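You operate a simulated robot arm through the tools that you are given. There is no shell and no other tool. Be economical: measure what you need, move in short steps, check, and stop when the job is done.

You run a simulated robot arm. Do the job below in one go: nothing can be reset, and whatever is moved stays where it is left.

## Task
Set the red meter on the yellow buffer, then on the pink one.
Fine: rinse the probe between the cups and after; press SET once steady; end with the probe in the black holder; leave the third cup.

It is judged by the outcome, as a careful person would: the job done as asked, and still so three seconds after it is handed in. It fails if anything else is knocked over, pushed out of place, dropped, spilled or broken.

## Robot
A 7-joint arm with a fingered hand, fixed in place. Base frame: the origin is at the foot of the arm, x ahead of it, y to its left, z up. Lengths are in mm, angles in degrees, forces in N, time in s.
With the tool pointing down near the work surface it reaches from about 100 to 680 mm from the base axis. Its first joint turns from -69.0 to 172.0 degrees. Payload 3.4 kg.
The tool frame sits at the grasp point between the pads (the TCP): z along the fingers, y along the line on which they close. The tips reach 25 mm beyond it. Largest opening 88 mm; the body of the gripper starts 29 mm behind the TCP. The gripper is a hand of 5 fingers: y runs from the thumb to the fingers, the wrist lies at [-13, -97, -162] in the tool frame, and closing takes about 1.5 s.
Orientation is that of the tool frame in the base frame, as a unit quaternion [w, x, y, z]. With the fingers straight down and the wrist toward the robot, the tool's x, y and z point along [0, 1, 0], [1, 0, 0] and [0, 0, -1] of the base frame.

## Interface
- The arm moves only by the tool send_rows. Its argument "plan" is a list that holds one entry, the list of rows, each a list of 6 numbers: the shift along the tool's x, y, z in mm, then the turn, a rotation vector about the tool's x, y, z in degrees. In form: [[[x, y, z, rx, ry, rz], ...]]. A call has 1 to 12 rows; each row shifts and turns the commanded pose from where the row before left it, along the tool's axes as they then stand. "jaw" is the gripper command, from -1 (fully open) to 1 (shut), values between in proportion, set as the call begins (left out, the last holds). Rows are played at 5 a second. More than 50 mm and 8.6 degrees between two rows, or a gripper value outside its range, and nothing of the call is played. Where a pose cannot be reached the arm comes as near as it can. A force on the tool above 40 N (or 10 N above the force at the start of the call, whichever is more), or a blocked arm, ends the call early, and 0.2 s more pass. The fingers move at their own pace (about 153 mm/s each) and stop on an object; they squeeze with about 22 N. The grip force told is the motor's: it shows also when the fingers shut on nothing. Time passes only in rows, and 0.2 s behind the last, so rows that do not move let the fingers close. It gives the time, the measured TCP pose, the force on the tool (base axes), the opening and the grip force at its end, in the units of the frame above (readings bear some noise), with the torque about the TCP (base axes, N m) and any sound that the robot's microphone picked up.
- Cameras (640 x 400 px; columns grow to the right, rows downward): "scene" is fixed at [220.8, -652, 1541.5]; the picture's right is [0.92, -0.39, 0.00], its down [-0.32, -0.77, -0.54] and it looks along [0.21, 0.50, -0.84] (base axes); focal length 226 px, centre (320, 200). "wrist" rides on the gripper at [59, -79, -105] in the tool frame; the picture's right is [-0.73, 0.32, -0.61], its down [-0.62, -0.68, 0.38] and it looks along [-0.29, 0.66, 0.70] (tool axes); focal length 234 px, centre (320, 200). There is no depth. A picture from a camera that has moved, and an enlarged one, comes with that camera's place and axes in the base frame and with its lens.
- get_image(camera): a new picture of that camera. It takes no simulated time.
- lift_body(by): slides the trunk up (or, below 0, down) by that many mm; the arm rides with it, the base frame stays. It gives what a move gives, with no picture.
- move_fingers(index, middle, ring, little, thumb_bend, thumb_turn): sets how far each is bent, from 0 (flat) to 1 (curled in); at 0.3 the hand is open as for a grip, at 0.7 the pads meet at the TCP. One left out holds its place. A second passes; each finger stops where it meets its share of the squeeze, and holds until it gets a number again. A gripper value or a shape takes the hand back. It gives what a move gives, with no picture; readings hold the bend of each and the force on index, middle, ring, little, thumb and palm. thumb_turn goes from beside the hand (0) to across from the fingers (1), as for a grip.
- grasp_type(shape): the hand has 5 fingers and takes this shape, open, in about a second: jaw (thumb against the fingers, like two jaws); tri (thumb and two fingers); tip (a fingertip pinch); poke (one finger out to press); point (the index stretched); flat (the hand flat); cup (the hand cupped); fist (a fist). The gripper value then closes the fingers along that shape, each until it touches; the sizes above hold for jaw. It gives what a move gives, with no picture.
- inspect(camera, box): a new picture of the part [left, top, right, bottom] of that camera's present view, enlarged. It takes no simulated time.
- job_done(): hands the job in; it is judged then, once.

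Go step by step. Nothing tells you positions but the pictures and the camera data: compare them with the known pose of the tool, close in by small moves and look again before you grip or let go. The budget is 120 turns and 68 pictures, counting those below and the enlarged ones. Unless the task says otherwise, let go and move clear before handing in.

The tools are called by a JSON object that holds its "fn" and its "kwargs". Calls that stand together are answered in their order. send_rows: Moves the arm, as the interface text tells. Its arguments: {"type":"object","properties":{"plan":{"type":"array","items":{"type":"array","items":{"type":"array","items":{"type":"number"}}}},"jaw":{"type":"number"}},"required":["plan"]} The other tools are called the same way: lift_body (by) slides the trunk up or down; grasp_type (shape) gives the hand a shape; move_fingers (index, middle, ring, little, thumb_bend, thumb_turn) moves the fingers one by one; get_image (camera) takes a picture; inspect (camera, box) takes an enlarged picture of a part of a camera's view; job_done () hands the job in.

At the start:

```text
clock: 0.0
tcp_pos: [265.4, -370.4, 1316.2]
tcp_rot: [0.0, 0.707, 0.707, 0.0]
wrist_force: [-0.2, -0.1, 0.5]
ft_torque: [0.01, 0.01, 0.02]
finger_gap: 87.5
grasp_force: 0.1
shape: jaw
bend: [0.3, 0.3, 0.3, 0.3, 0.3, 0.98]
finger forces: [0.1, 0.1, 0.0, 0.1, 0.1, 0.0]
trunk travel left (down, up): [-750.0, 190.0]
```

scene: 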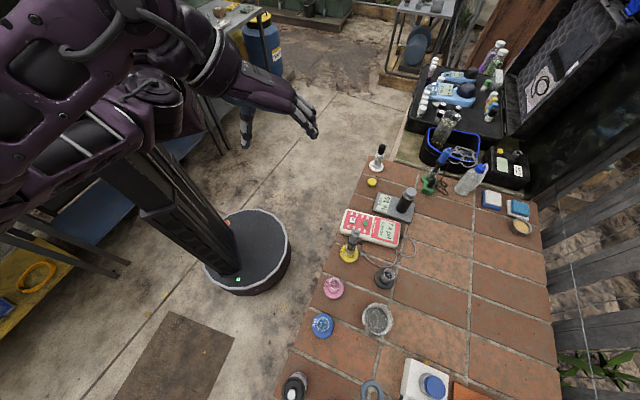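
wrist: 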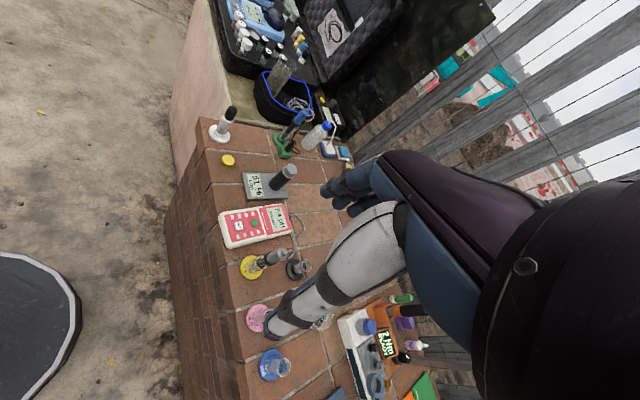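

I see a brick bench with a red meter, yellow, pink and blue cups, a grey bowl and a black holder. I'll enlarge the view to identify the parts first.

{"fn": "inspect", "kwargs": {"camera": "scene", "box": [300, 170, 460, 270]}}

{"fn": "inspect", "kwargs": {"camera": "scene", "box": [270, 260, 430, 360]}}

{"fn": "inspect", "kwargs": {"camera": "wrist", "box": [190, 90, 350, 190]}}

{"fn": "inspect", "kwargs": {"camera": "wrist", "box": [200, 190, 360, 290]}}

```text
4.00 times, centred on (380, 220) of scene
camera zoom: at [220.8, -652.0, 1541.5], right [0.92, -0.39, 0.0], down [-0.32, -0.77, -0.54], along [0.21, 0.5, -0.84], focal length 904 px, centre (80, 120)
```

zoom: 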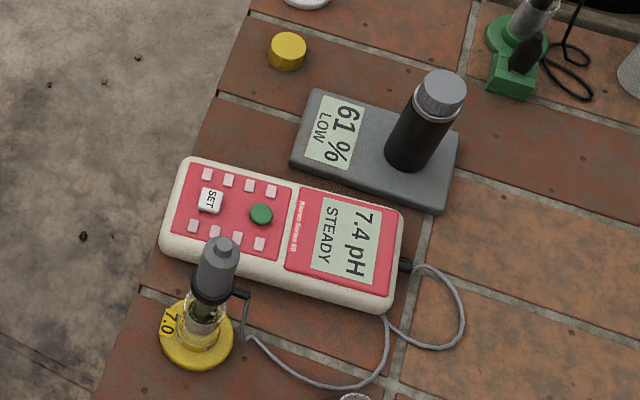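

```text
4.00 times, centred on (350, 310) of scene
camera zoom: at [220.8, -652.0, 1541.5], right [0.92, -0.39, 0.0], down [-0.32, -0.77, -0.54], along [0.21, 0.5, -0.84], focal length 904 px, centre (200, -240)
```

zoom: 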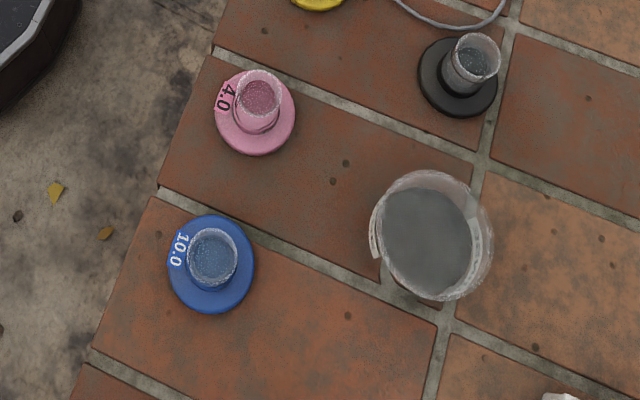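

```text
4.00 times, centred on (270, 140) of wrist
camera zoom: at [185.1, -312.4, 1423.2], right [0.32, -0.73, 0.61], down [-0.68, -0.62, -0.38], along [0.66, -0.29, -0.7], focal length 937 px, centre (520, 440)
```

zoom: 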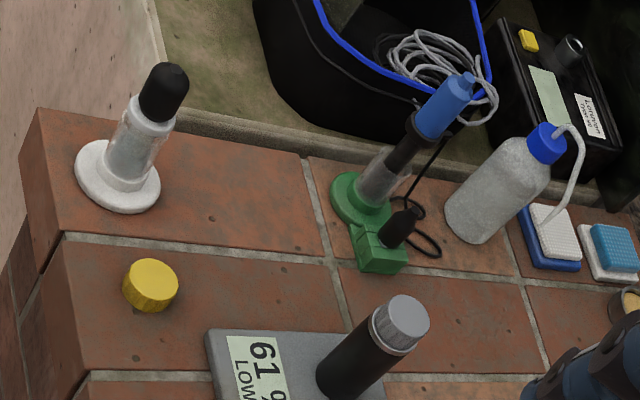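

```text
4.00 times, centred on (280, 240) of wrist
camera zoom: at [185.1, -312.4, 1423.2], right [0.32, -0.73, 0.61], down [-0.68, -0.62, -0.38], along [0.66, -0.29, -0.7], focal length 937 px, centre (480, 40)
```

zoom: 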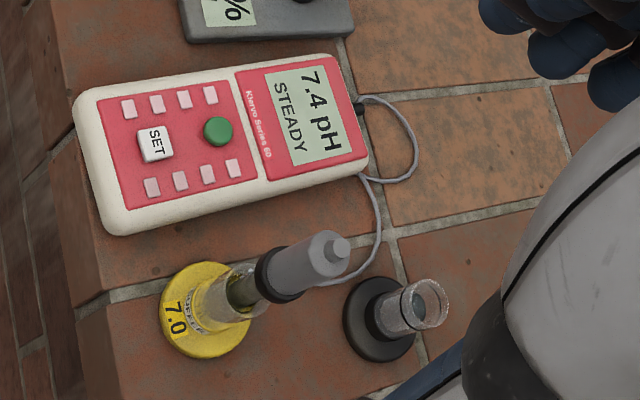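

The red meter's grey probe already stands in the yellow cup, with its collar resting on the glass and the meter at 7.4 STEADY. SET is at about (453,-372,882), yellow (401,-461), pink (313,-538), holder (462,-572) and bowl (380,-653). First I'll shape the hand to press SET and see where the fingertip is.

{"fn": "grasp_type", "kwargs": {"shape": "poke"}}

{"fn": "inspect", "kwargs": {"camera": "scene", "box": [230, 60, 390, 160]}}

{"fn": "get_image", "kwargs": {"camera": "wrist"}}

{"fn": "inspect", "kwargs": {"camera": "scene", "box": [270, 300, 430, 400]}}

```text
clock: 0.9
tcp_pos: [266.0, -370.0, 1318.1]
tcp_rot: [-0.001, 0.706, 0.708, 0.0]
wrist_force: [-0.4, 0.3, -0.2]
ft_torque: [0.0, 0.03, 0.0]
finger_gap: 0.1
grasp_force: 0.0
shape: poke
bend: [0.7, 0.7, 0.99, 0.99, 1.0, 1.0]
finger forces: [0.0, 0.1, 0.0, 0.0, 0.0, 0.1]
trunk travel left (down, up): [-750.0, 190.0]
```

```text
4.00 times, centred on (310, 110) of scene
camera zoom: at [220.8, -652.0, 1541.5], right [0.92, -0.39, 0.0], down [-0.32, -0.77, -0.54], along [0.21, 0.5, -0.84], focal length 904 px, centre (360, 560)
```

zoom: 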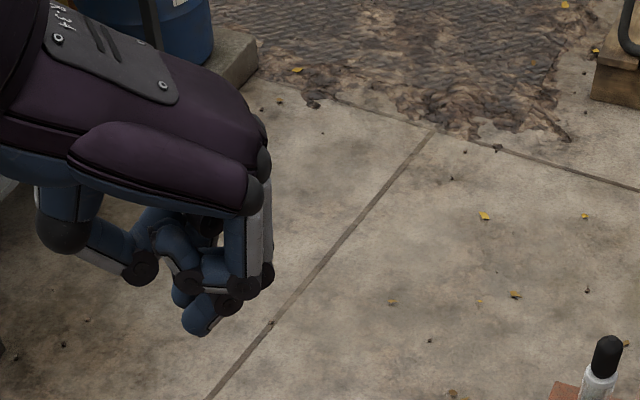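

```text
60 pictures are left
camera wrist: at [185.2, -312.4, 1423.1], right [0.32, -0.73, 0.61], down [-0.68, -0.62, -0.38], along [0.66, -0.29, -0.7], focal length 234 px, centre (320, 200)
```

wrist: 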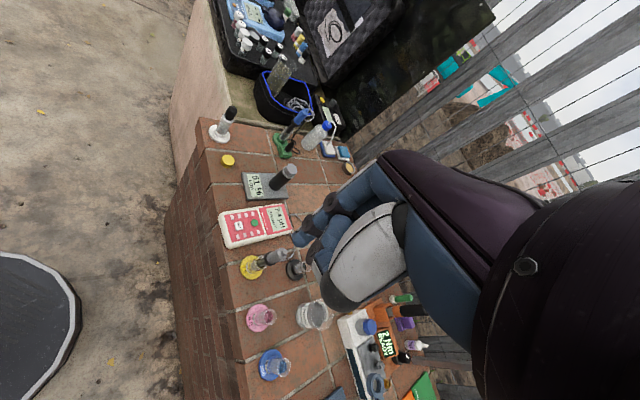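

```text
4.00 times, centred on (350, 350) of scene
camera zoom: at [220.8, -652.0, 1541.5], right [0.92, -0.39, 0.0], down [-0.32, -0.77, -0.54], along [0.21, 0.5, -0.84], focal length 904 px, centre (200, -400)
```

zoom: 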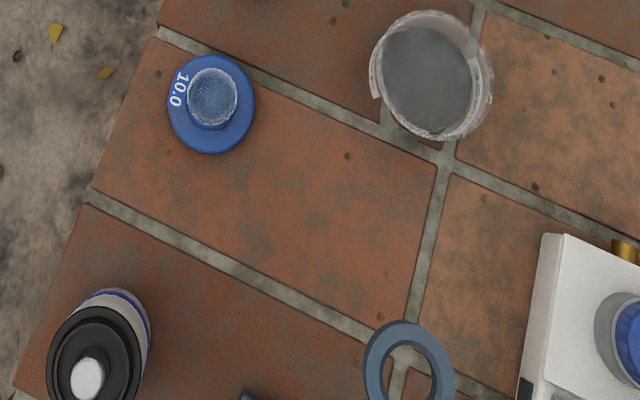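

The poke shape curls the finger. I'll try "point", which should leave the index straight and clear of the rest.

{"fn": "grasp_type", "kwargs": {"shape": "point"}}

{"fn": "inspect", "kwargs": {"camera": "scene", "box": [230, 60, 390, 160]}}

{"fn": "inspect", "kwargs": {"camera": "wrist", "box": [240, 140, 432, 260]}}

```text
clock: 1.8
tcp_pos: [265.4, -371.2, 1317.1]
tcp_rot: [0.0, 0.707, 0.707, 0.0]
wrist_force: [-0.5, 0.1, -0.1]
ft_torque: [-0.02, -0.02, 0.0]
finger_gap: 0.0
grasp_force: 0.1
shape: point
bend: [0.2, 1.0, 1.0, 1.0, 0.98, 0.88]
finger forces: [0.1, 0.1, 0.0, 0.0, 0.1, 0.0]
trunk travel left (down, up): [-750.0, 190.0]
```

```text
4.00 times, centred on (310, 110) of scene
camera zoom: at [220.8, -652.0, 1541.5], right [0.92, -0.39, 0.0], down [-0.32, -0.77, -0.54], along [0.21, 0.5, -0.84], focal length 904 px, centre (360, 560)
```

zoom: 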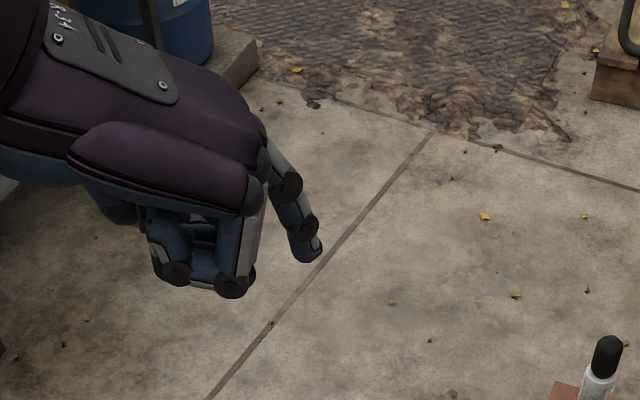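

```text
3.33 times, centred on (336, 200) of wrist
camera zoom: at [185.1, -312.4, 1423.2], right [0.32, -0.73, 0.61], down [-0.68, -0.62, -0.38], along [0.66, -0.29, -0.7], focal length 781 px, centre (267, 200)
```

zoom: 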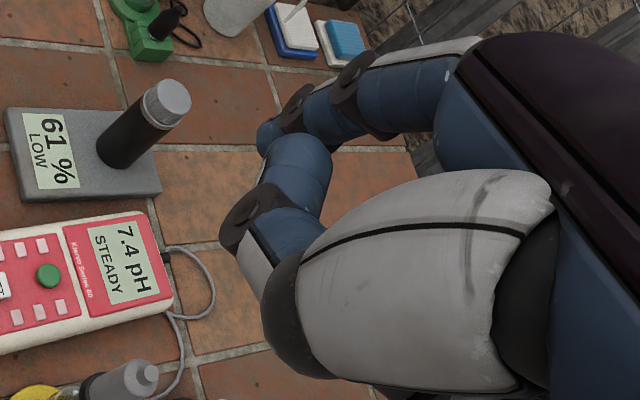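

The straight index tip sits at about (+14,+55,+20) in the tool frame. I'll lower the trunk and yaw the hand so it stays clear of the probe.

{"fn": "lift_body", "kwargs": {"by": -250}}

{"fn": "send_rows", "kwargs": {"plan": [[[0, 20, 0, 0, 0, 8], [0, 30, 0, 0, 0, 8], [0, 40, 0, 0, 0, 9], [0, 30, 0, 0, 0, 0]]]}}

{"fn": "get_image", "kwargs": {"camera": "scene"}}

{"fn": "get_image", "kwargs": {"camera": "wrist"}}

```text
clock: 4.4
tcp_pos: [265.7, -370.3, 1068.2]
tcp_rot: [0.0, 0.707, 0.707, 0.0]
wrist_force: [-0.1, -0.2, 0.2]
ft_torque: [0.01, -0.01, 0.0]
finger_gap: 0.0
grasp_force: 0.1
shape: point
bend: [0.2, 1.0, 1.0, 1.0, 0.98, 0.88]
finger forces: [0.0, 0.0, 0.0, 0.0, 0.0, 0.0]
trunk travel left (down, up): [-500.0, 440.0]
```

```text
refused: row 3 steps farther than a row can; nothing moved
```

```text
56 pictures are left
```

scene: 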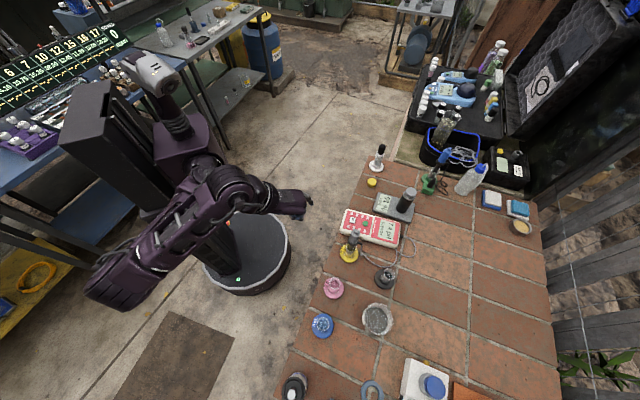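

```text
55 pictures are left
camera wrist: at [185.1, -312.3, 1173.2], right [0.32, -0.73, 0.61], down [-0.68, -0.62, -0.38], along [0.66, -0.29, -0.7], focal length 234 px, centre (320, 200)
```

wrist: 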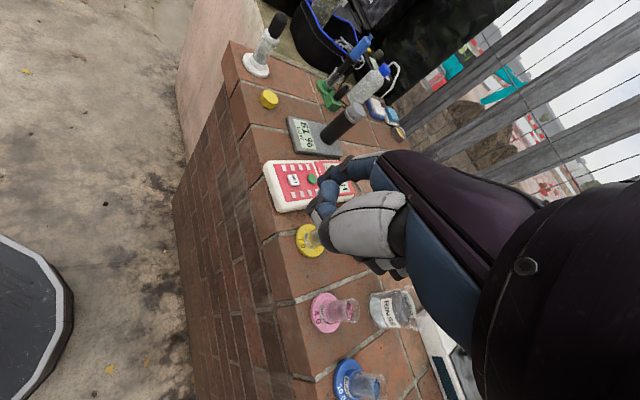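

The bowl is labelled RINSE, which settles that. Now I'll yaw and approach above SET.

{"fn": "send_rows", "kwargs": {"plan": [[[0, 20, 0, 0, 0, 8], [0, 30, 0, 0, 0, 8], [0, 30, 0, 0, 0, 8.5], [20, 30, 0, 0, 0, 0], [20, 20, 0, 0, 0, 0]]]}}

```text
clock: 5.6
tcp_pos: [406.1, -366.5, 1067.7]
tcp_rot: [0.0, 0.841, 0.541, -0.001]
wrist_force: [-0.3, 0.1, -0.2]
ft_torque: [-0.06, 0.0, 0.0]
finger_gap: 0.0
grasp_force: 0.0
shape: point
bend: [0.2, 1.0, 1.0, 1.0, 0.98, 0.88]
finger forces: [0.0, 0.1, 0.0, 0.0, 0.1, 0.0]
trunk travel left (down, up): [-500.0, 440.0]
```

{"fn": "send_rows", "kwargs": {"plan": [[[0, -8, 30, 0, 0, 0], [0, 0, 30, 0, 0, 0], [0, 0, 20, 0, 0, 0]]]}}

{"fn": "inspect", "kwargs": {"camera": "scene", "box": [290, 160, 450, 260]}}

{"fn": "get_image", "kwargs": {"camera": "wrist"}}

```text
clock: 6.4
tcp_pos: [398.2, -363.1, 988.8]
tcp_rot: [0.0, 0.841, 0.541, -0.001]
wrist_force: [-0.8, -0.1, -0.2]
ft_torque: [0.03, 0.01, -0.02]
finger_gap: 0.1
grasp_force: 0.0
shape: point
bend: [0.2, 1.0, 1.0, 1.0, 0.98, 0.88]
finger forces: [0.0, 0.0, 0.0, 0.0, 0.0, 0.1]
trunk travel left (down, up): [-500.0, 440.0]
```

```text
4.00 times, centred on (370, 210) of scene
camera zoom: at [220.8, -652.0, 1541.5], right [0.92, -0.39, 0.0], down [-0.32, -0.77, -0.54], along [0.21, 0.5, -0.84], focal length 904 px, centre (120, 160)
```

zoom: 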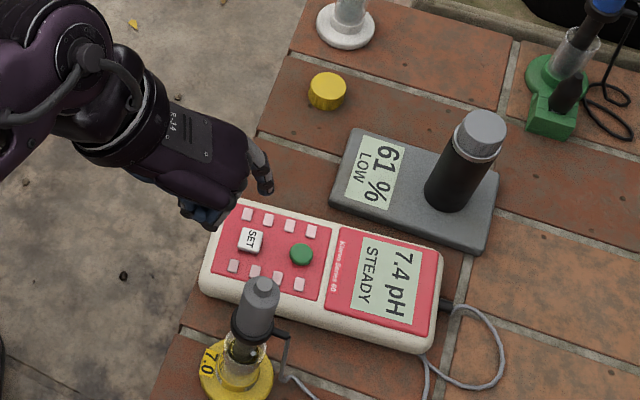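

```text
53 pictures are left
camera wrist: at [349.7, -277.3, 1093.4], right [-0.01, -0.79, 0.61], down [-0.88, -0.29, -0.38], along [0.48, -0.54, -0.7], focal length 234 px, centre (320, 200)
```

wrist: 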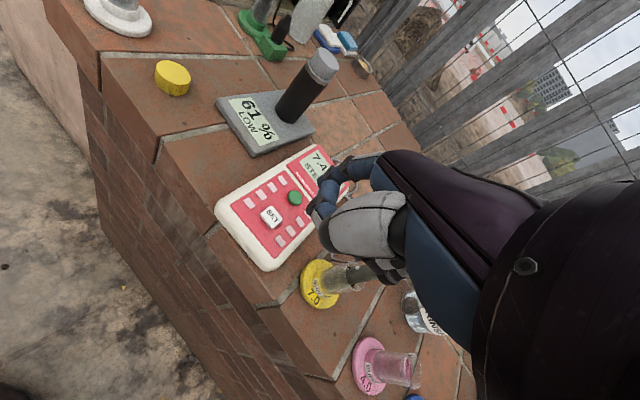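

The index tip is now within about 4 mm of SET in plan and 80 mm above it. I'll correct and go down to just above it.

{"fn": "send_rows", "kwargs": {"plan": [[[1.5, -4, 20, 0, 0, 0], [0, 0, 20, 0, 0, 0], [0, 0, 18, 0, 0, 0]]]}}

{"fn": "inspect", "kwargs": {"camera": "scene", "box": [330, 190, 410, 240]}}

{"fn": "inspect", "kwargs": {"camera": "wrist", "box": [240, 150, 400, 250]}}

```text
clock: 7.2
tcp_pos: [396.0, -361.6, 927.9]
tcp_rot: [-0.001, 0.84, 0.542, 0.0]
wrist_force: [1.2, 0.4, -0.5]
ft_torque: [-0.03, 0.01, -0.01]
finger_gap: 0.0
grasp_force: 0.1
shape: point
bend: [0.2, 1.0, 1.0, 1.0, 0.98, 0.88]
finger forces: [0.0, 0.0, 0.0, 0.0, 0.1, 0.1]
trunk travel left (down, up): [-500.0, 440.0]
```

```text
8.00 times, centred on (370, 215) of scene
camera zoom: at [220.8, -652.0, 1541.5], right [0.92, -0.39, 0.0], down [-0.32, -0.77, -0.54], along [0.21, 0.5, -0.84], focal length 1808 px, centre (-80, 80)
```

zoom: 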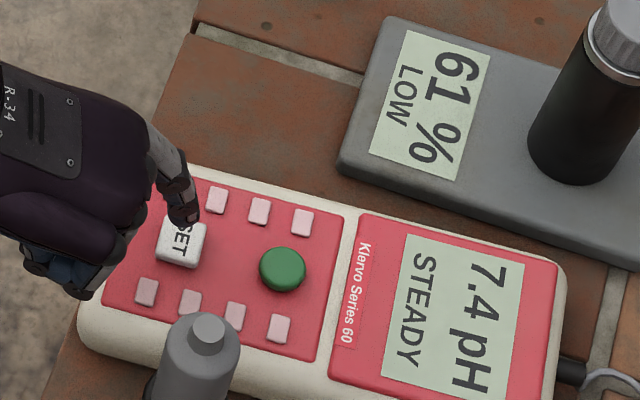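

```text
4.00 times, centred on (320, 200) of wrist
camera zoom: at [347.4, -275.7, 1034.0], right [-0.01, -0.79, 0.61], down [-0.88, -0.29, -0.38], along [0.48, -0.54, -0.7], focal length 937 px, centre (320, 200)
```

zoom: 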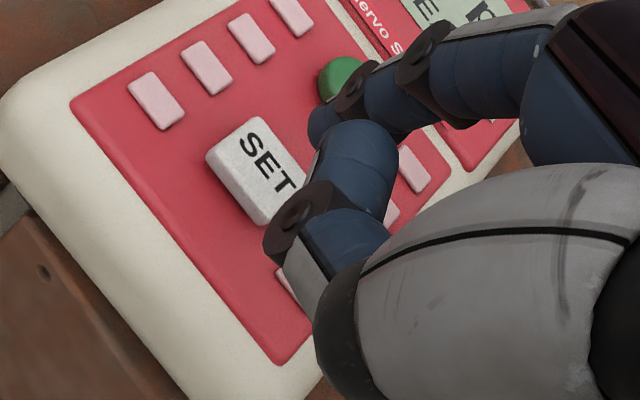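

The fingertip is directly above SET with roughly 18 mm to go. I'll press gently in small steps.

{"fn": "send_rows", "kwargs": {"plan": [[[0, 0, 5, 0, 0, 0], [0, 0, 5, 0, 0, 0], [0, 0, 3, 0, 0, 0]]]}}

{"fn": "inspect", "kwargs": {"camera": "scene", "box": [330, 190, 410, 240]}}

```text
clock: 8.0
tcp_pos: [396.4, -361.4, 915.1]
tcp_rot: [0.0, 0.841, 0.541, 0.0]
wrist_force: [0.0, -1.3, 0.0]
ft_torque: [-0.02, 0.01, -0.02]
finger_gap: 0.0
grasp_force: 0.1
shape: point
bend: [0.2, 1.0, 1.0, 1.0, 0.98, 0.88]
finger forces: [0.0, 0.0, 0.1, 0.0, 0.1, 0.0]
trunk travel left (down, up): [-500.0, 440.0]
```

```text
8.00 times, centred on (370, 215) of scene
camera zoom: at [220.8, -652.0, 1541.5], right [0.92, -0.39, 0.0], down [-0.32, -0.77, -0.54], along [0.21, 0.5, -0.84], focal length 1808 px, centre (-80, 80)
```

zoom: 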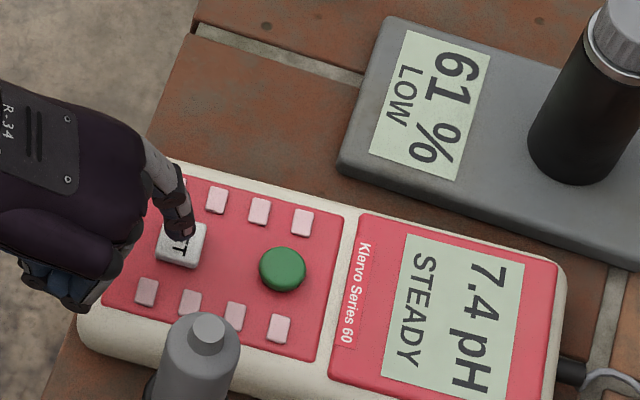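

{"fn": "send_rows", "kwargs": {"plan": [[[0, 0, 2, 0, 0, 0], [0, 0, 2, 0, 0, 0], [0, 0, 2, 0, 0, 0], [0, 0, 1, 0, 0, 0]]]}}

```text
clock: 9.0
tcp_pos: [395.8, -361.2, 909.5]
tcp_rot: [-0.001, 0.841, 0.542, 0.001]
wrist_force: [-1.1, 0.5, 0.0]
ft_torque: [0.02, 0.0, 0.01]
finger_gap: 0.0
grasp_force: 0.0
shape: point
bend: [0.2, 1.0, 1.0, 1.0, 0.98, 0.88]
finger forces: [0.3, 0.1, 0.0, 0.0, 0.0, 0.0]
trunk travel left (down, up): [-500.0, 440.0]
```

{"fn": "send_rows", "kwargs": {"plan": [[[0, 0, 1, 0, 0, 0], [0, 0, 1, 0, 0, 0], [0, 0, 1, 0, 0, 0]]]}}

```text
clock: 9.8
tcp_pos: [395.5, -359.6, 906.8]
tcp_rot: [0.0, 0.841, 0.542, 0.001]
wrist_force: [-0.5, 0.8, 1.4]
ft_torque: [-0.02, -0.11, 0.01]
finger_gap: 0.0
grasp_force: 0.0
shape: point
bend: [0.2, 1.0, 1.0, 1.0, 0.98, 0.88]
finger forces: [1.5, 0.0, 0.0, 0.0, 0.0, 0.0]
trunk travel left (down, up): [-500.0, 440.0]
heard: click
```

A click was heard, so SET is pressed. I'll lift off and check the display.

{"fn": "send_rows", "kwargs": {"plan": [[[0, 0, -5, 0, 0, 0], [0, 0, -30, 0, 0, 0], [0, 0, -40, 0, 0, 0], [0, 0, -40, 0, 0, 0]]]}}

{"fn": "inspect", "kwargs": {"camera": "scene", "box": [300, 170, 460, 270]}}

```text
clock: 10.8
tcp_pos: [394.5, -360.9, 1022.6]
tcp_rot: [0.0, 0.841, 0.542, 0.0]
wrist_force: [0.1, -0.2, -0.8]
ft_torque: [-0.02, 0.02, 0.03]
finger_gap: 0.0
grasp_force: 0.0
shape: point
bend: [0.2, 1.0, 1.0, 1.0, 0.98, 0.88]
finger forces: [0.1, 0.0, 0.0, 0.1, 0.0, 0.0]
trunk travel left (down, up): [-500.0, 440.0]
```

```text
4.00 times, centred on (380, 220) of scene
camera zoom: at [220.8, -652.0, 1541.5], right [0.92, -0.39, 0.0], down [-0.32, -0.77, -0.54], along [0.21, 0.5, -0.84], focal length 904 px, centre (80, 120)
```

zoom: 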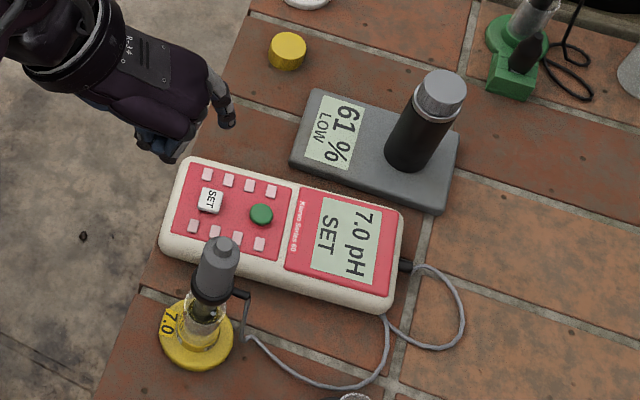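

The display shows 7.0 pH SET. Now I'll rise, turn the hand to a pitched sideways grip (closing axis horizontal) and open a three-finger shape.

{"fn": "send_rows", "kwargs": {"plan": [[[0, 0, -40, 0, 0, 0], [-20, -12, -33, 0, 0, 0], [-20, -12, -33, 0, 0, 0], [-20, -12, 0, 0, 0, 0]]]}}

{"fn": "grasp_type", "kwargs": {"shape": "tri"}}

{"fn": "send_rows", "kwargs": {"plan": [[[0, 0, 0, 0, 0, 8.5], [0, 0, 0, 0, 0, 8.5], [0, 0, 0, 0, 0, 8.5], [0, 0, 0, 0, 0, 8.5], [0, 0, 0, 0, 0, 8.5], [0, 0, 0, 0, 0, 8.5], [0, 0, 0, 0, 0, 8.5], [0, 0, 0, 0, 0, 8.5], [0, 0, 0, 0, 0, 8.5], [0, 0, 0, 0, 0, 8.5]]]}}

{"fn": "send_rows", "kwargs": {"plan": [[[0, 0, 0, 0, 8, 0], [0, 0, 0, 0, 8, 0], [0, 0, 0, 0, 8, 0], [0, 0, 0, 0, 8, 0], [0, 0, 0, 0, 8, 0], [0, 0, 0, 0, 0, 0]]]}}

{"fn": "get_image", "kwargs": {"camera": "scene"}}

{"fn": "get_image", "kwargs": {"camera": "wrist"}}

```text
clock: 11.8
tcp_pos: [336.3, -399.3, 1126.8]
tcp_rot: [-0.001, 0.841, 0.541, 0.001]
wrist_force: [0.3, 0.1, 1.1]
ft_torque: [0.0, 0.01, 0.0]
finger_gap: 0.2
grasp_force: 0.0
shape: point
bend: [0.2, 1.0, 1.0, 1.0, 0.98, 0.88]
finger forces: [0.1, 0.0, 0.1, 0.0, 0.0, 0.0]
trunk travel left (down, up): [-500.0, 440.0]
```

```text
clock: 12.7
tcp_pos: [338.5, -398.3, 1127.7]
tcp_rot: [0.001, 0.84, 0.542, 0.0]
wrist_force: [0.2, -0.1, 0.1]
ft_torque: [0.01, 0.03, 0.0]
finger_gap: 87.8
grasp_force: 0.0
shape: tri
bend: [0.3, 0.3, 0.99, 0.99, 0.3, 0.97]
finger forces: [0.1, 0.0, 0.0, 0.0, 0.0, 0.0]
trunk travel left (down, up): [-500.0, 440.0]
```

```text
clock: 14.9
tcp_pos: [346.4, -469.3, 1027.0]
tcp_rot: [0.0, 0.986, -0.17, 0.001]
wrist_force: [0.2, -0.5, 0.7]
ft_torque: [-0.04, 0.02, 0.0]
finger_gap: 87.8
grasp_force: 0.2
shape: tri
bend: [0.3, 0.3, 0.99, 0.99, 0.3, 0.97]
finger forces: [0.0, 0.1, 0.0, 0.1, 0.0, 0.0]
out of reach, approached as far as the arm can: row 6, 7, 8, 9, 10
trunk travel left (down, up): [-500.0, 440.0]
```

```text
clock: 16.3
tcp_pos: [346.5, -468.8, 1027.1]
tcp_rot: [0.058, 0.926, -0.158, 0.337]
wrist_force: [-0.1, -0.1, -0.4]
ft_torque: [0.02, -0.03, -0.03]
finger_gap: 87.9
grasp_force: 0.0
shape: tri
bend: [0.3, 0.3, 0.99, 0.99, 0.3, 0.97]
finger forces: [0.0, 0.0, 0.0, 0.0, 0.1, 0.1]
trunk travel left (down, up): [-500.0, 440.0]
```

```text
48 pictures are left
```

scene: 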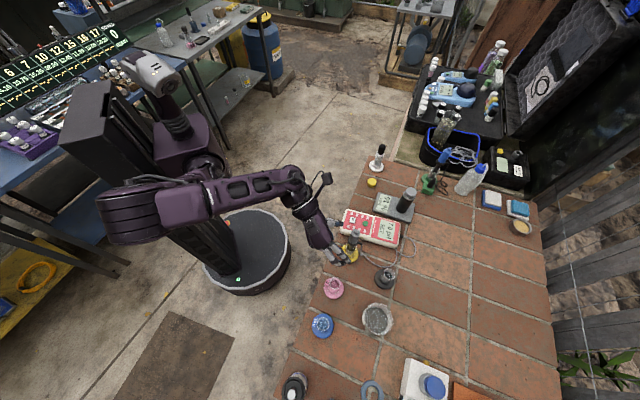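

```text
47 pictures are left
camera wrist: at [350.5, -387.1, 1146.3], right [-1.0, 0.01, 0.0], down [0.01, 0.72, -0.69], along [-0.01, -0.69, -0.72], focal length 234 px, centre (320, 200)
```

wrist: 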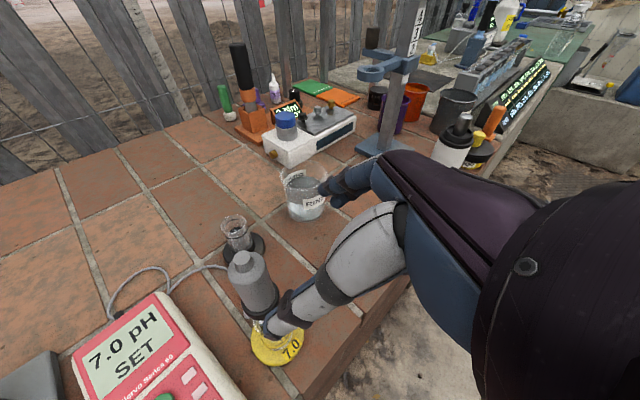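

The hand is now at a 50° pitch and the probe stands where expected, about (401,-462), with its top near z 1011. I'll back off a little, centre sideways on it and look again.

{"fn": "send_rows", "kwargs": {"plan": [[[0, 0, -30, 0, 0, 0], [6, -13, 0, 0, 0, 0], [5, -13, 0, 0, 0, 0], [0, 0, 0, 0, 0, 0]]]}}

{"fn": "inspect", "kwargs": {"camera": "scene", "box": [290, 180, 450, 280]}}

{"fn": "get_image", "kwargs": {"camera": "wrist"}}

```text
clock: 17.3
tcp_pos: [345.0, -441.4, 1057.5]
tcp_rot: [0.058, 0.926, -0.159, 0.337]
wrist_force: [0.1, 0.1, 0.5]
ft_torque: [-0.04, 0.01, 0.0]
finger_gap: 87.8
grasp_force: 0.0
shape: tri
bend: [0.3, 0.3, 0.99, 0.99, 0.3, 0.97]
finger forces: [0.0, 0.1, 0.0, 0.0, 0.0, 0.0]
trunk travel left (down, up): [-500.0, 440.0]
```

```text
4.00 times, centred on (370, 230) of scene
camera zoom: at [220.8, -652.0, 1541.5], right [0.92, -0.39, 0.0], down [-0.32, -0.77, -0.54], along [0.21, 0.5, -0.84], focal length 904 px, centre (120, 80)
```

zoom: 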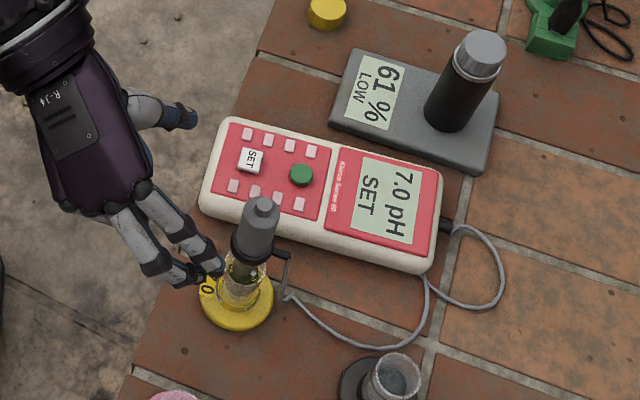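

```text
45 pictures are left
camera wrist: at [349.3, -359.4, 1176.1], right [-1.0, 0.01, 0.0], down [0.01, 0.72, -0.69], along [-0.01, -0.69, -0.72], focal length 234 px, centre (320, 200)
```

wrist: 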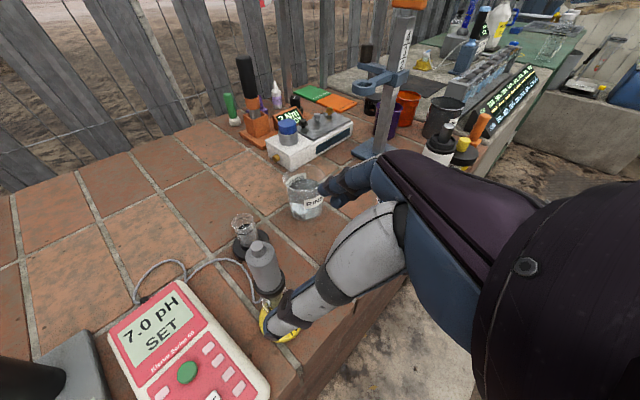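

Lined up, with 94 mm left to advance along the tool axis. I'll go most of the way and check.

{"fn": "send_rows", "kwargs": {"plan": [[[0, 0, 25, 0, 0, 0], [0, 0, 25, 0, 0, 0], [0, 0, 15, 0, 0, 0], [0, 0, 0, 0, 0, 0]]]}}

{"fn": "inspect", "kwargs": {"camera": "scene", "box": [310, 200, 390, 250]}}

{"fn": "inspect", "kwargs": {"camera": "wrist", "box": [200, 200, 360, 300]}}

```text
clock: 18.3
tcp_pos: [384.8, -455.0, 1005.8]
tcp_rot: [0.058, 0.926, -0.157, 0.337]
wrist_force: [-0.2, -0.2, 0.5]
ft_torque: [0.0, -0.05, 0.04]
finger_gap: 87.6
grasp_force: 0.1
shape: tri
bend: [0.3, 0.3, 0.99, 0.99, 0.3, 0.97]
finger forces: [0.0, 0.0, 0.1, 0.0, 0.0, 0.0]
trunk travel left (down, up): [-500.0, 440.0]
```

```text
8.00 times, centred on (350, 225) of scene
camera zoom: at [220.8, -652.0, 1541.5], right [0.92, -0.39, 0.0], down [-0.32, -0.77, -0.54], along [0.21, 0.5, -0.84], focal length 1808 px, centre (80, 0)
```

zoom: 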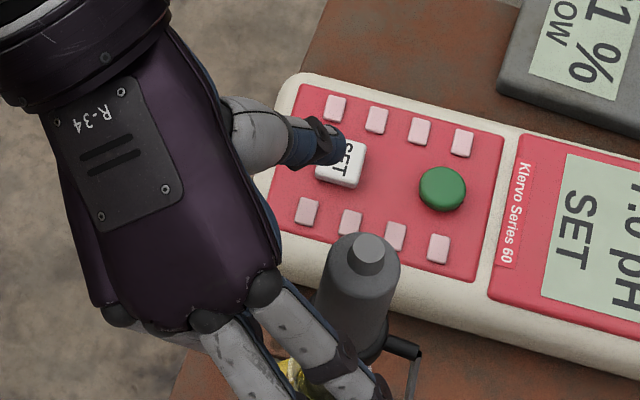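

```text
4.00 times, centred on (280, 250) of wrist
camera zoom: at [388.3, -373.3, 1126.0], right [-1.0, 0.01, 0.0], down [0.01, 0.72, -0.69], along [-0.01, -0.69, -0.72], focal length 937 px, centre (480, 0)
```

zoom: 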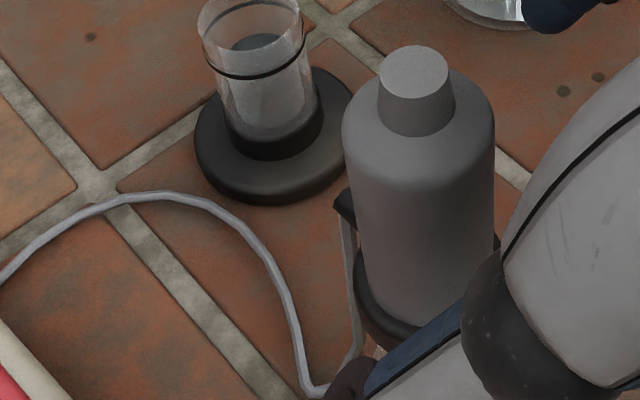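

The handle (about 27 mm wide) sits between thumb and fingers. I'll advance the last 20 mm and close.

{"fn": "send_rows", "kwargs": {"plan": [[[0, 0, 10, 0, 0, 0], [0, 0, 10, 0, 0, 0], [0, 0, 0, 0, 0, 0]]]}}

{"fn": "send_rows", "kwargs": {"plan": [[[0, 0, 0, 0, 0, 0], [0, 0, 0, 0, 0, 0], [0, 0, 0, 0, 0, 0], [0, 0, 0, 0, 0, 0], [0, 0, 0, 0, 0, 0], [0, 0, 0, 0, 0, 0], [0, 0, 0, 0, 0, 0], [0, 0, 0, 0, 0, 0]]], "jaw": 0.3}}

{"fn": "inspect", "kwargs": {"camera": "scene", "box": [310, 200, 390, 250]}}

{"fn": "inspect", "kwargs": {"camera": "wrist", "box": [200, 180, 360, 280]}}

```text
clock: 19.1
tcp_pos: [396.0, -459.1, 991.8]
tcp_rot: [0.058, 0.926, -0.159, 0.336]
wrist_force: [-0.4, 0.4, -0.7]
ft_torque: [0.01, 0.02, 0.02]
finger_gap: 88.0
grasp_force: 0.0
shape: tri
bend: [0.3, 0.3, 0.99, 0.99, 0.3, 0.97]
finger forces: [0.0, 0.0, 0.0, 0.0, 0.0, 0.0]
trunk travel left (down, up): [-500.0, 440.0]
```

```text
clock: 20.9
tcp_pos: [395.7, -458.7, 992.1]
tcp_rot: [0.057, 0.926, -0.158, 0.338]
wrist_force: [-0.5, 0.5, -0.3]
ft_torque: [0.01, 0.0, 0.0]
finger_gap: 31.2
grasp_force: 0.1
shape: tri
bend: [0.74, 0.51, 0.99, 0.99, 0.73, 1.0]
finger forces: [0.1, 0.1, 0.0, 0.0, 0.0, 0.1]
trunk travel left (down, up): [-500.0, 440.0]
```

```text
8.00 times, centred on (350, 225) of scene
camera zoom: at [220.8, -652.0, 1541.5], right [0.92, -0.39, 0.0], down [-0.32, -0.77, -0.54], along [0.21, 0.5, -0.84], focal length 1808 px, centre (80, 0)
```

zoom: 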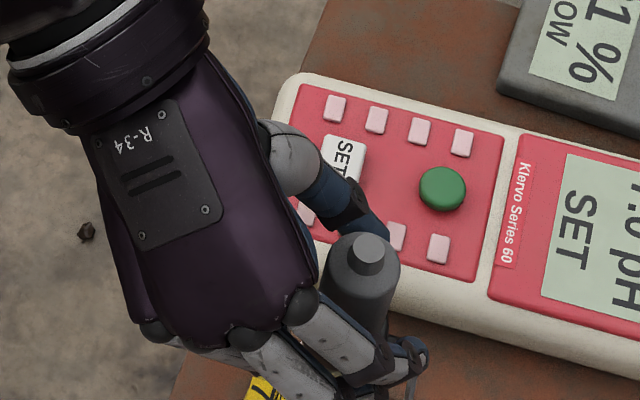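

```text
4.00 times, centred on (280, 230) of wrist
camera zoom: at [400.2, -377.3, 1111.0], right [-1.0, 0.01, 0.0], down [0.01, 0.72, -0.69], along [-0.01, -0.69, -0.72], focal length 937 px, centre (480, 80)
```

zoom: 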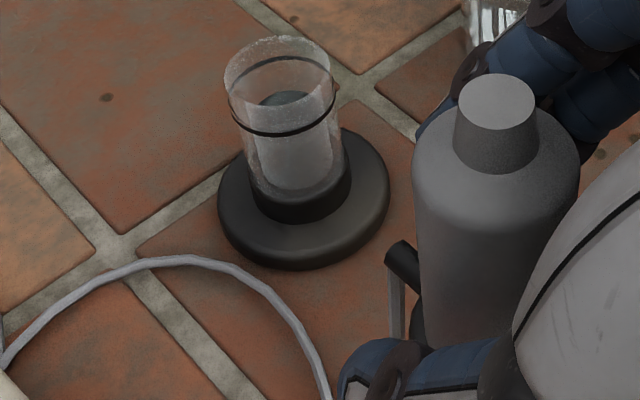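

{"fn": "send_rows", "kwargs": {"plan": [[[0, 0, 0, 0, 0, 0], [0, 0, 0, 0, 0, 0], [0, 0, 0, 0, 0, 0], [0, 0, 0, 0, 0, 0], [0, 0, 0, 0, 0, 0], [0, 0, 0, 0, 0, 0], [0, 0, 0, 0, 0, 0], [0, 0, 0, 0, 0, 0]]], "jaw": 1}}

{"fn": "inspect", "kwargs": {"camera": "wrist", "box": [200, 180, 360, 280]}}

{"fn": "inspect", "kwargs": {"camera": "scene", "box": [310, 200, 390, 250]}}

```text
clock: 22.7
tcp_pos: [396.1, -457.7, 991.9]
tcp_rot: [0.057, 0.926, -0.159, 0.337]
wrist_force: [-0.2, -1.0, 0.3]
ft_torque: [-0.07, -0.01, -0.02]
finger_gap: 6.5
grasp_force: 22.3
shape: tri
bend: [0.7, 0.72, 0.99, 1.0, 0.78, 1.0]
finger forces: [3.6, 5.9, 7.7, 0.0, 6.8, 0.0]
trunk travel left (down, up): [-500.0, 440.0]
```

```text
4.00 times, centred on (280, 230) of wrist
camera zoom: at [400.3, -377.5, 1110.9], right [-1.0, 0.01, 0.0], down [0.01, 0.72, -0.69], along [-0.01, -0.69, -0.72], focal length 937 px, centre (480, 80)
```

zoom: 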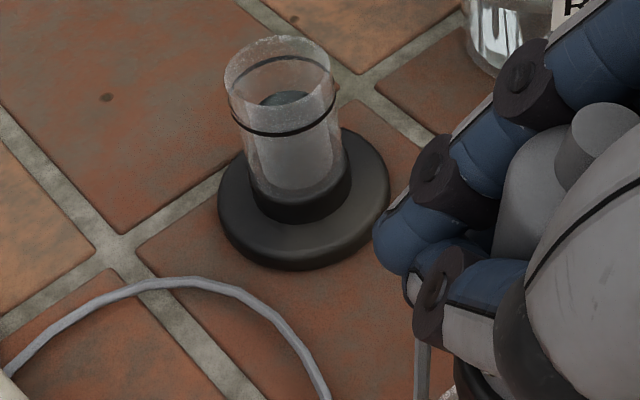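

```text
8.00 times, centred on (350, 225) of scene
camera zoom: at [220.8, -652.0, 1541.5], right [0.92, -0.39, 0.0], down [-0.32, -0.77, -0.54], along [0.21, 0.5, -0.84], focal length 1808 px, centre (80, 0)
```

zoom: 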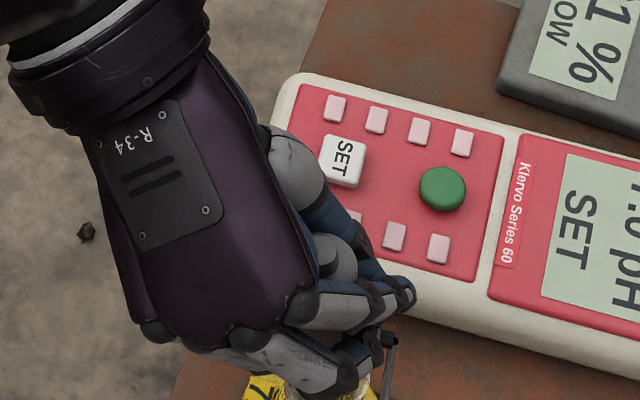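

The grip wrapped the handle and drew it some 10 mm toward the palm. I'll check how it is tilted and whether the cup stayed put.

{"fn": "inspect", "kwargs": {"camera": "scene", "box": [300, 210, 380, 260]}}

{"fn": "get_image", "kwargs": {"camera": "wrist"}}

```text
8.00 times, centred on (340, 235) of scene
camera zoom: at [220.8, -652.0, 1541.5], right [0.92, -0.39, 0.0], down [-0.32, -0.77, -0.54], along [0.21, 0.5, -0.84], focal length 1808 px, centre (160, -80)
```

zoom: 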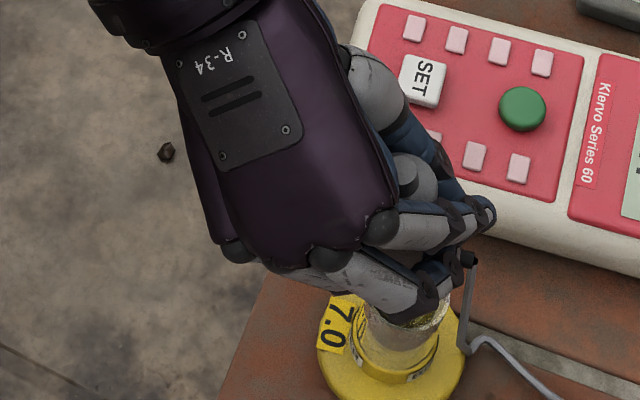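

```text
37 pictures are left
camera wrist: at [400.3, -377.5, 1110.9], right [-1.0, 0.01, 0.0], down [0.01, 0.72, -0.69], along [-0.01, -0.69, -0.72], focal length 234 px, centre (320, 200)
```

wrist: 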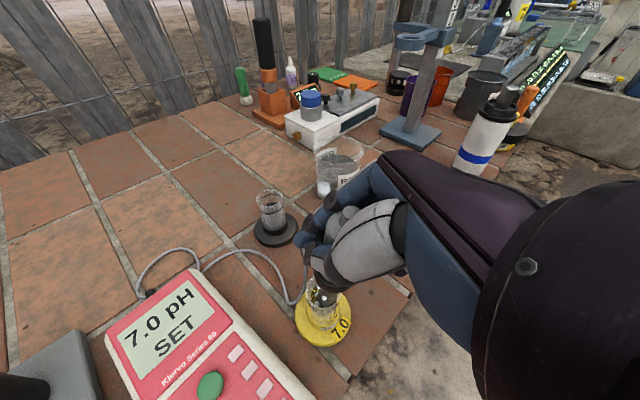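

The cup has not moved, but the probe leans a few degrees toward the palm. I'll raise it straight up with the trunk, then measure the lean.

{"fn": "lift_body", "kwargs": {"by": 30}}

{"fn": "lift_body", "kwargs": {"by": 90}}

{"fn": "inspect", "kwargs": {"camera": "scene", "box": [290, 170, 450, 270]}}

{"fn": "inspect", "kwargs": {"camera": "wrist", "box": [220, 180, 380, 280]}}

```text
clock: 23.4
tcp_pos: [396.2, -459.1, 1022.5]
tcp_rot: [0.058, 0.926, -0.159, 0.336]
wrist_force: [-0.4, -0.1, -0.8]
ft_torque: [0.0, 0.0, 0.01]
finger_gap: 6.1
grasp_force: 22.2
shape: tri
bend: [0.7, 0.72, 1.0, 1.0, 0.78, 1.0]
finger forces: [4.0, 5.2, 7.8, 0.1, 7.1, 0.0]
trunk travel left (down, up): [-530.0, 410.0]
```

```text
clock: 24.7
tcp_pos: [396.8, -458.1, 1112.6]
tcp_rot: [0.058, 0.926, -0.159, 0.337]
wrist_force: [-0.8, -0.2, -0.1]
ft_torque: [0.03, -0.01, -0.02]
finger_gap: 6.5
grasp_force: 22.6
shape: tri
bend: [0.7, 0.72, 1.0, 1.0, 0.78, 1.0]
finger forces: [4.1, 5.1, 7.9, 0.1, 7.1, 0.0]
trunk travel left (down, up): [-620.0, 320.0]
```

```text
4.00 times, centred on (370, 220) of scene
camera zoom: at [220.8, -652.0, 1541.5], right [0.92, -0.39, 0.0], down [-0.32, -0.77, -0.54], along [0.21, 0.5, -0.84], focal length 904 px, centre (120, 120)
```

zoom: 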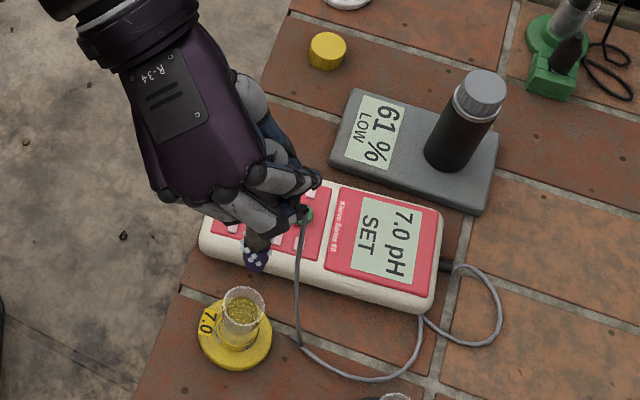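

```text
4.00 times, centred on (300, 230) of wrist
camera zoom: at [400.3, -377.6, 1230.9], right [-1.0, 0.01, 0.0], down [0.01, 0.72, -0.69], along [-0.01, -0.69, -0.72], focal length 937 px, centre (400, 80)
```

zoom: 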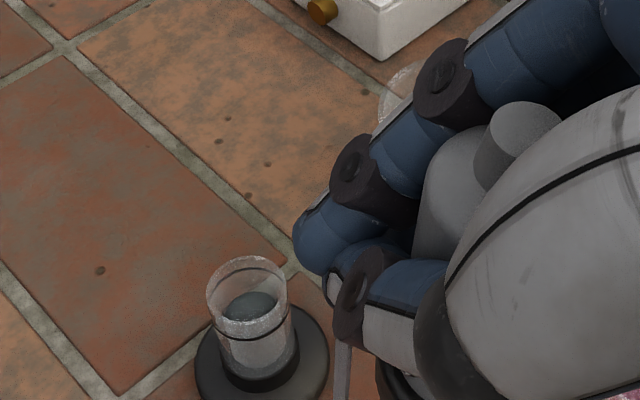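

The probe hangs clear with about a 6° lean. I'll straighten it by turning the hand, then begin moving toward the rinse bowl (rim about z 925, centre about (375,-651)).

{"fn": "send_rows", "kwargs": {"plan": [[[0, 0, 0, 0.62, -2.8, 0.5], [0, 0, 0, 0.62, -2.8, 0.5], [0, 0, 0, 0, 0, 0]]]}}

{"fn": "inspect", "kwargs": {"camera": "scene", "box": [320, 200, 400, 250]}}

```text
clock: 25.5
tcp_pos: [397.6, -458.3, 1112.8]
tcp_rot: [0.037, 0.941, -0.166, 0.294]
wrist_force: [0.0, -0.7, -1.3]
ft_torque: [-0.03, -0.04, 0.01]
finger_gap: 6.4
grasp_force: 21.5
shape: tri
bend: [0.7, 0.72, 1.0, 1.0, 0.78, 1.0]
finger forces: [4.0, 5.3, 8.0, 0.0, 6.9, 0.0]
trunk travel left (down, up): [-620.0, 320.0]
```

```text
8.00 times, centred on (360, 225) of scene
camera zoom: at [220.8, -652.0, 1541.5], right [0.92, -0.39, 0.0], down [-0.32, -0.77, -0.54], along [0.21, 0.5, -0.84], focal length 1808 px, centre (0, 0)
```

zoom: 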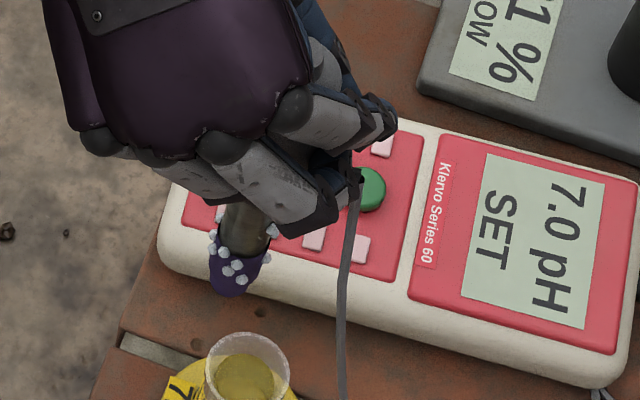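

The probe now hangs nearly vertical, tip at about (384,-458). I'll carry it to above the rinse bowl.

{"fn": "send_rows", "kwargs": {"plan": [[[7.4, 37.2, 8.6, 0, 0, 0], [7.4, 37.2, 8.6, 0, 0, 0], [7.4, 37.2, 8.6, 0, 0, 0]]]}}

{"fn": "send_rows", "kwargs": {"plan": [[[7.4, 37.2, 8.6, 0, 0, 0], [7.4, 37.2, 8.6, 0, 0, 0], [0, 0, 0, 0, 0, 0]]]}}

{"fn": "get_image", "kwargs": {"camera": "scene"}}

{"fn": "inspect", "kwargs": {"camera": "scene", "box": [310, 260, 470, 360]}}

```text
clock: 26.3
tcp_pos: [389.0, -576.2, 1097.2]
tcp_rot: [0.036, 0.941, -0.166, 0.293]
wrist_force: [-0.6, -0.6, -1.1]
ft_torque: [-0.01, 0.0, -0.01]
finger_gap: 6.5
grasp_force: 22.0
shape: tri
bend: [0.7, 0.72, 1.0, 1.0, 0.78, 1.0]
finger forces: [4.2, 5.3, 8.1, 0.1, 6.9, 0.1]
trunk travel left (down, up): [-620.0, 320.0]
```

```text
clock: 27.1
tcp_pos: [384.9, -651.8, 1094.4]
tcp_rot: [0.037, 0.941, -0.166, 0.293]
wrist_force: [0.1, 0.3, -0.5]
ft_torque: [-0.04, 0.02, -0.01]
finger_gap: 6.4
grasp_force: 22.2
shape: tri
bend: [0.7, 0.72, 1.0, 1.0, 0.78, 1.0]
finger forces: [4.2, 5.4, 8.2, 0.1, 6.8, 0.0]
trunk travel left (down, up): [-620.0, 320.0]
```

```text
33 pictures are left
```

scene: 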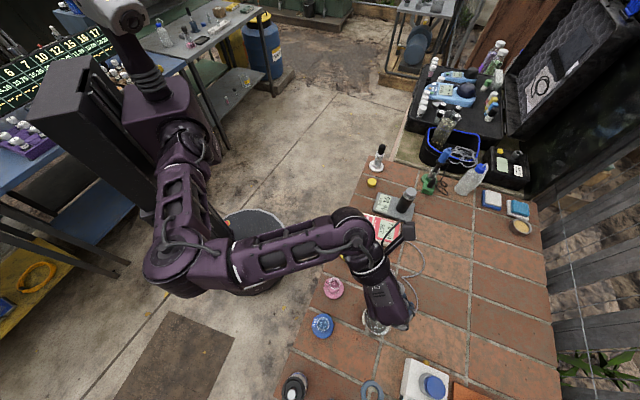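

```text
4.00 times, centred on (390, 310) of scene
camera zoom: at [220.8, -652.0, 1541.5], right [0.92, -0.39, 0.0], down [-0.32, -0.77, -0.54], along [0.21, 0.5, -0.84], focal length 904 px, centre (40, -240)
```

zoom: 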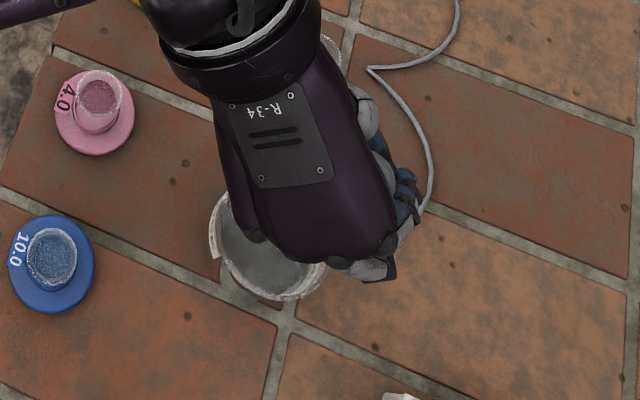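

The tip should be at the bowl's centre. I'll lower the trunk to dip it.

{"fn": "lift_body", "kwargs": {"by": -60}}

{"fn": "get_image", "kwargs": {"camera": "wrist"}}

{"fn": "inspect", "kwargs": {"camera": "scene", "box": [340, 280, 420, 330]}}

```text
clock: 28.1
tcp_pos: [385.9, -652.9, 1032.6]
tcp_rot: [0.037, 0.941, -0.166, 0.294]
wrist_force: [-0.1, 0.0, -0.2]
ft_torque: [0.02, -0.05, -0.02]
finger_gap: 6.5
grasp_force: 22.5
shape: tri
bend: [0.7, 0.72, 1.0, 1.0, 0.78, 1.0]
finger forces: [4.3, 5.4, 8.3, 0.0, 6.8, 0.1]
trunk travel left (down, up): [-560.0, 380.0]
```

```text
31 pictures are left
camera wrist: at [399.5, -577.2, 1156.3], right [-1.0, 0.01, 0.08], down [-0.05, 0.76, -0.65], along [-0.07, -0.65, -0.76], focal length 234 px, centre (320, 200)
```

wrist: 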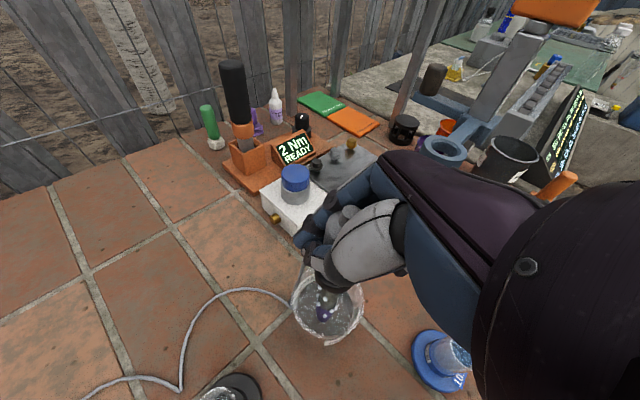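

```text
8.00 times, centred on (380, 305) of scene
camera zoom: at [220.8, -652.0, 1541.5], right [0.92, -0.39, 0.0], down [-0.32, -0.77, -0.54], along [0.21, 0.5, -0.84], focal length 1808 px, centre (-160, -640)
```

zoom: 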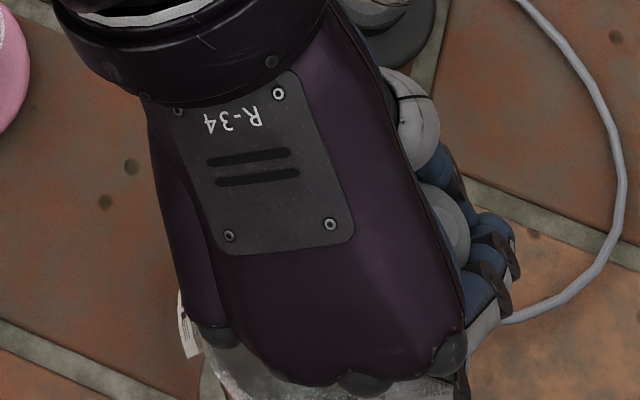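

The wrist camera shows the tip central over the water. I'll go deeper.

{"fn": "lift_body", "kwargs": {"by": -35}}

{"fn": "inspect", "kwargs": {"camera": "wrist", "box": [260, 240, 420, 340]}}

```text
clock: 28.9
tcp_pos: [385.4, -652.8, 998.2]
tcp_rot: [0.037, 0.941, -0.166, 0.293]
wrist_force: [-0.5, 0.6, -0.5]
ft_torque: [-0.01, -0.04, -0.03]
finger_gap: 6.3
grasp_force: 21.8
shape: tri
bend: [0.7, 0.72, 1.0, 1.0, 0.78, 1.0]
finger forces: [4.3, 5.4, 8.3, 0.0, 6.8, 0.0]
trunk travel left (down, up): [-525.0, 415.0]
```

```text
4.00 times, centred on (340, 290) of wrist
camera zoom: at [399.5, -577.2, 1121.3], right [-1.0, 0.01, 0.08], down [-0.05, 0.76, -0.65], along [-0.07, -0.65, -0.76], focal length 937 px, centre (240, -160)
```

zoom: 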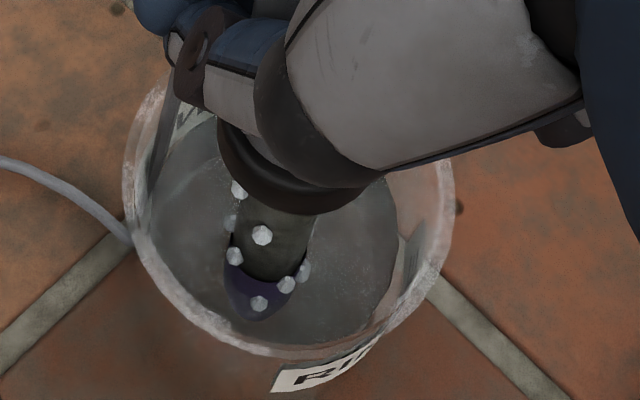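

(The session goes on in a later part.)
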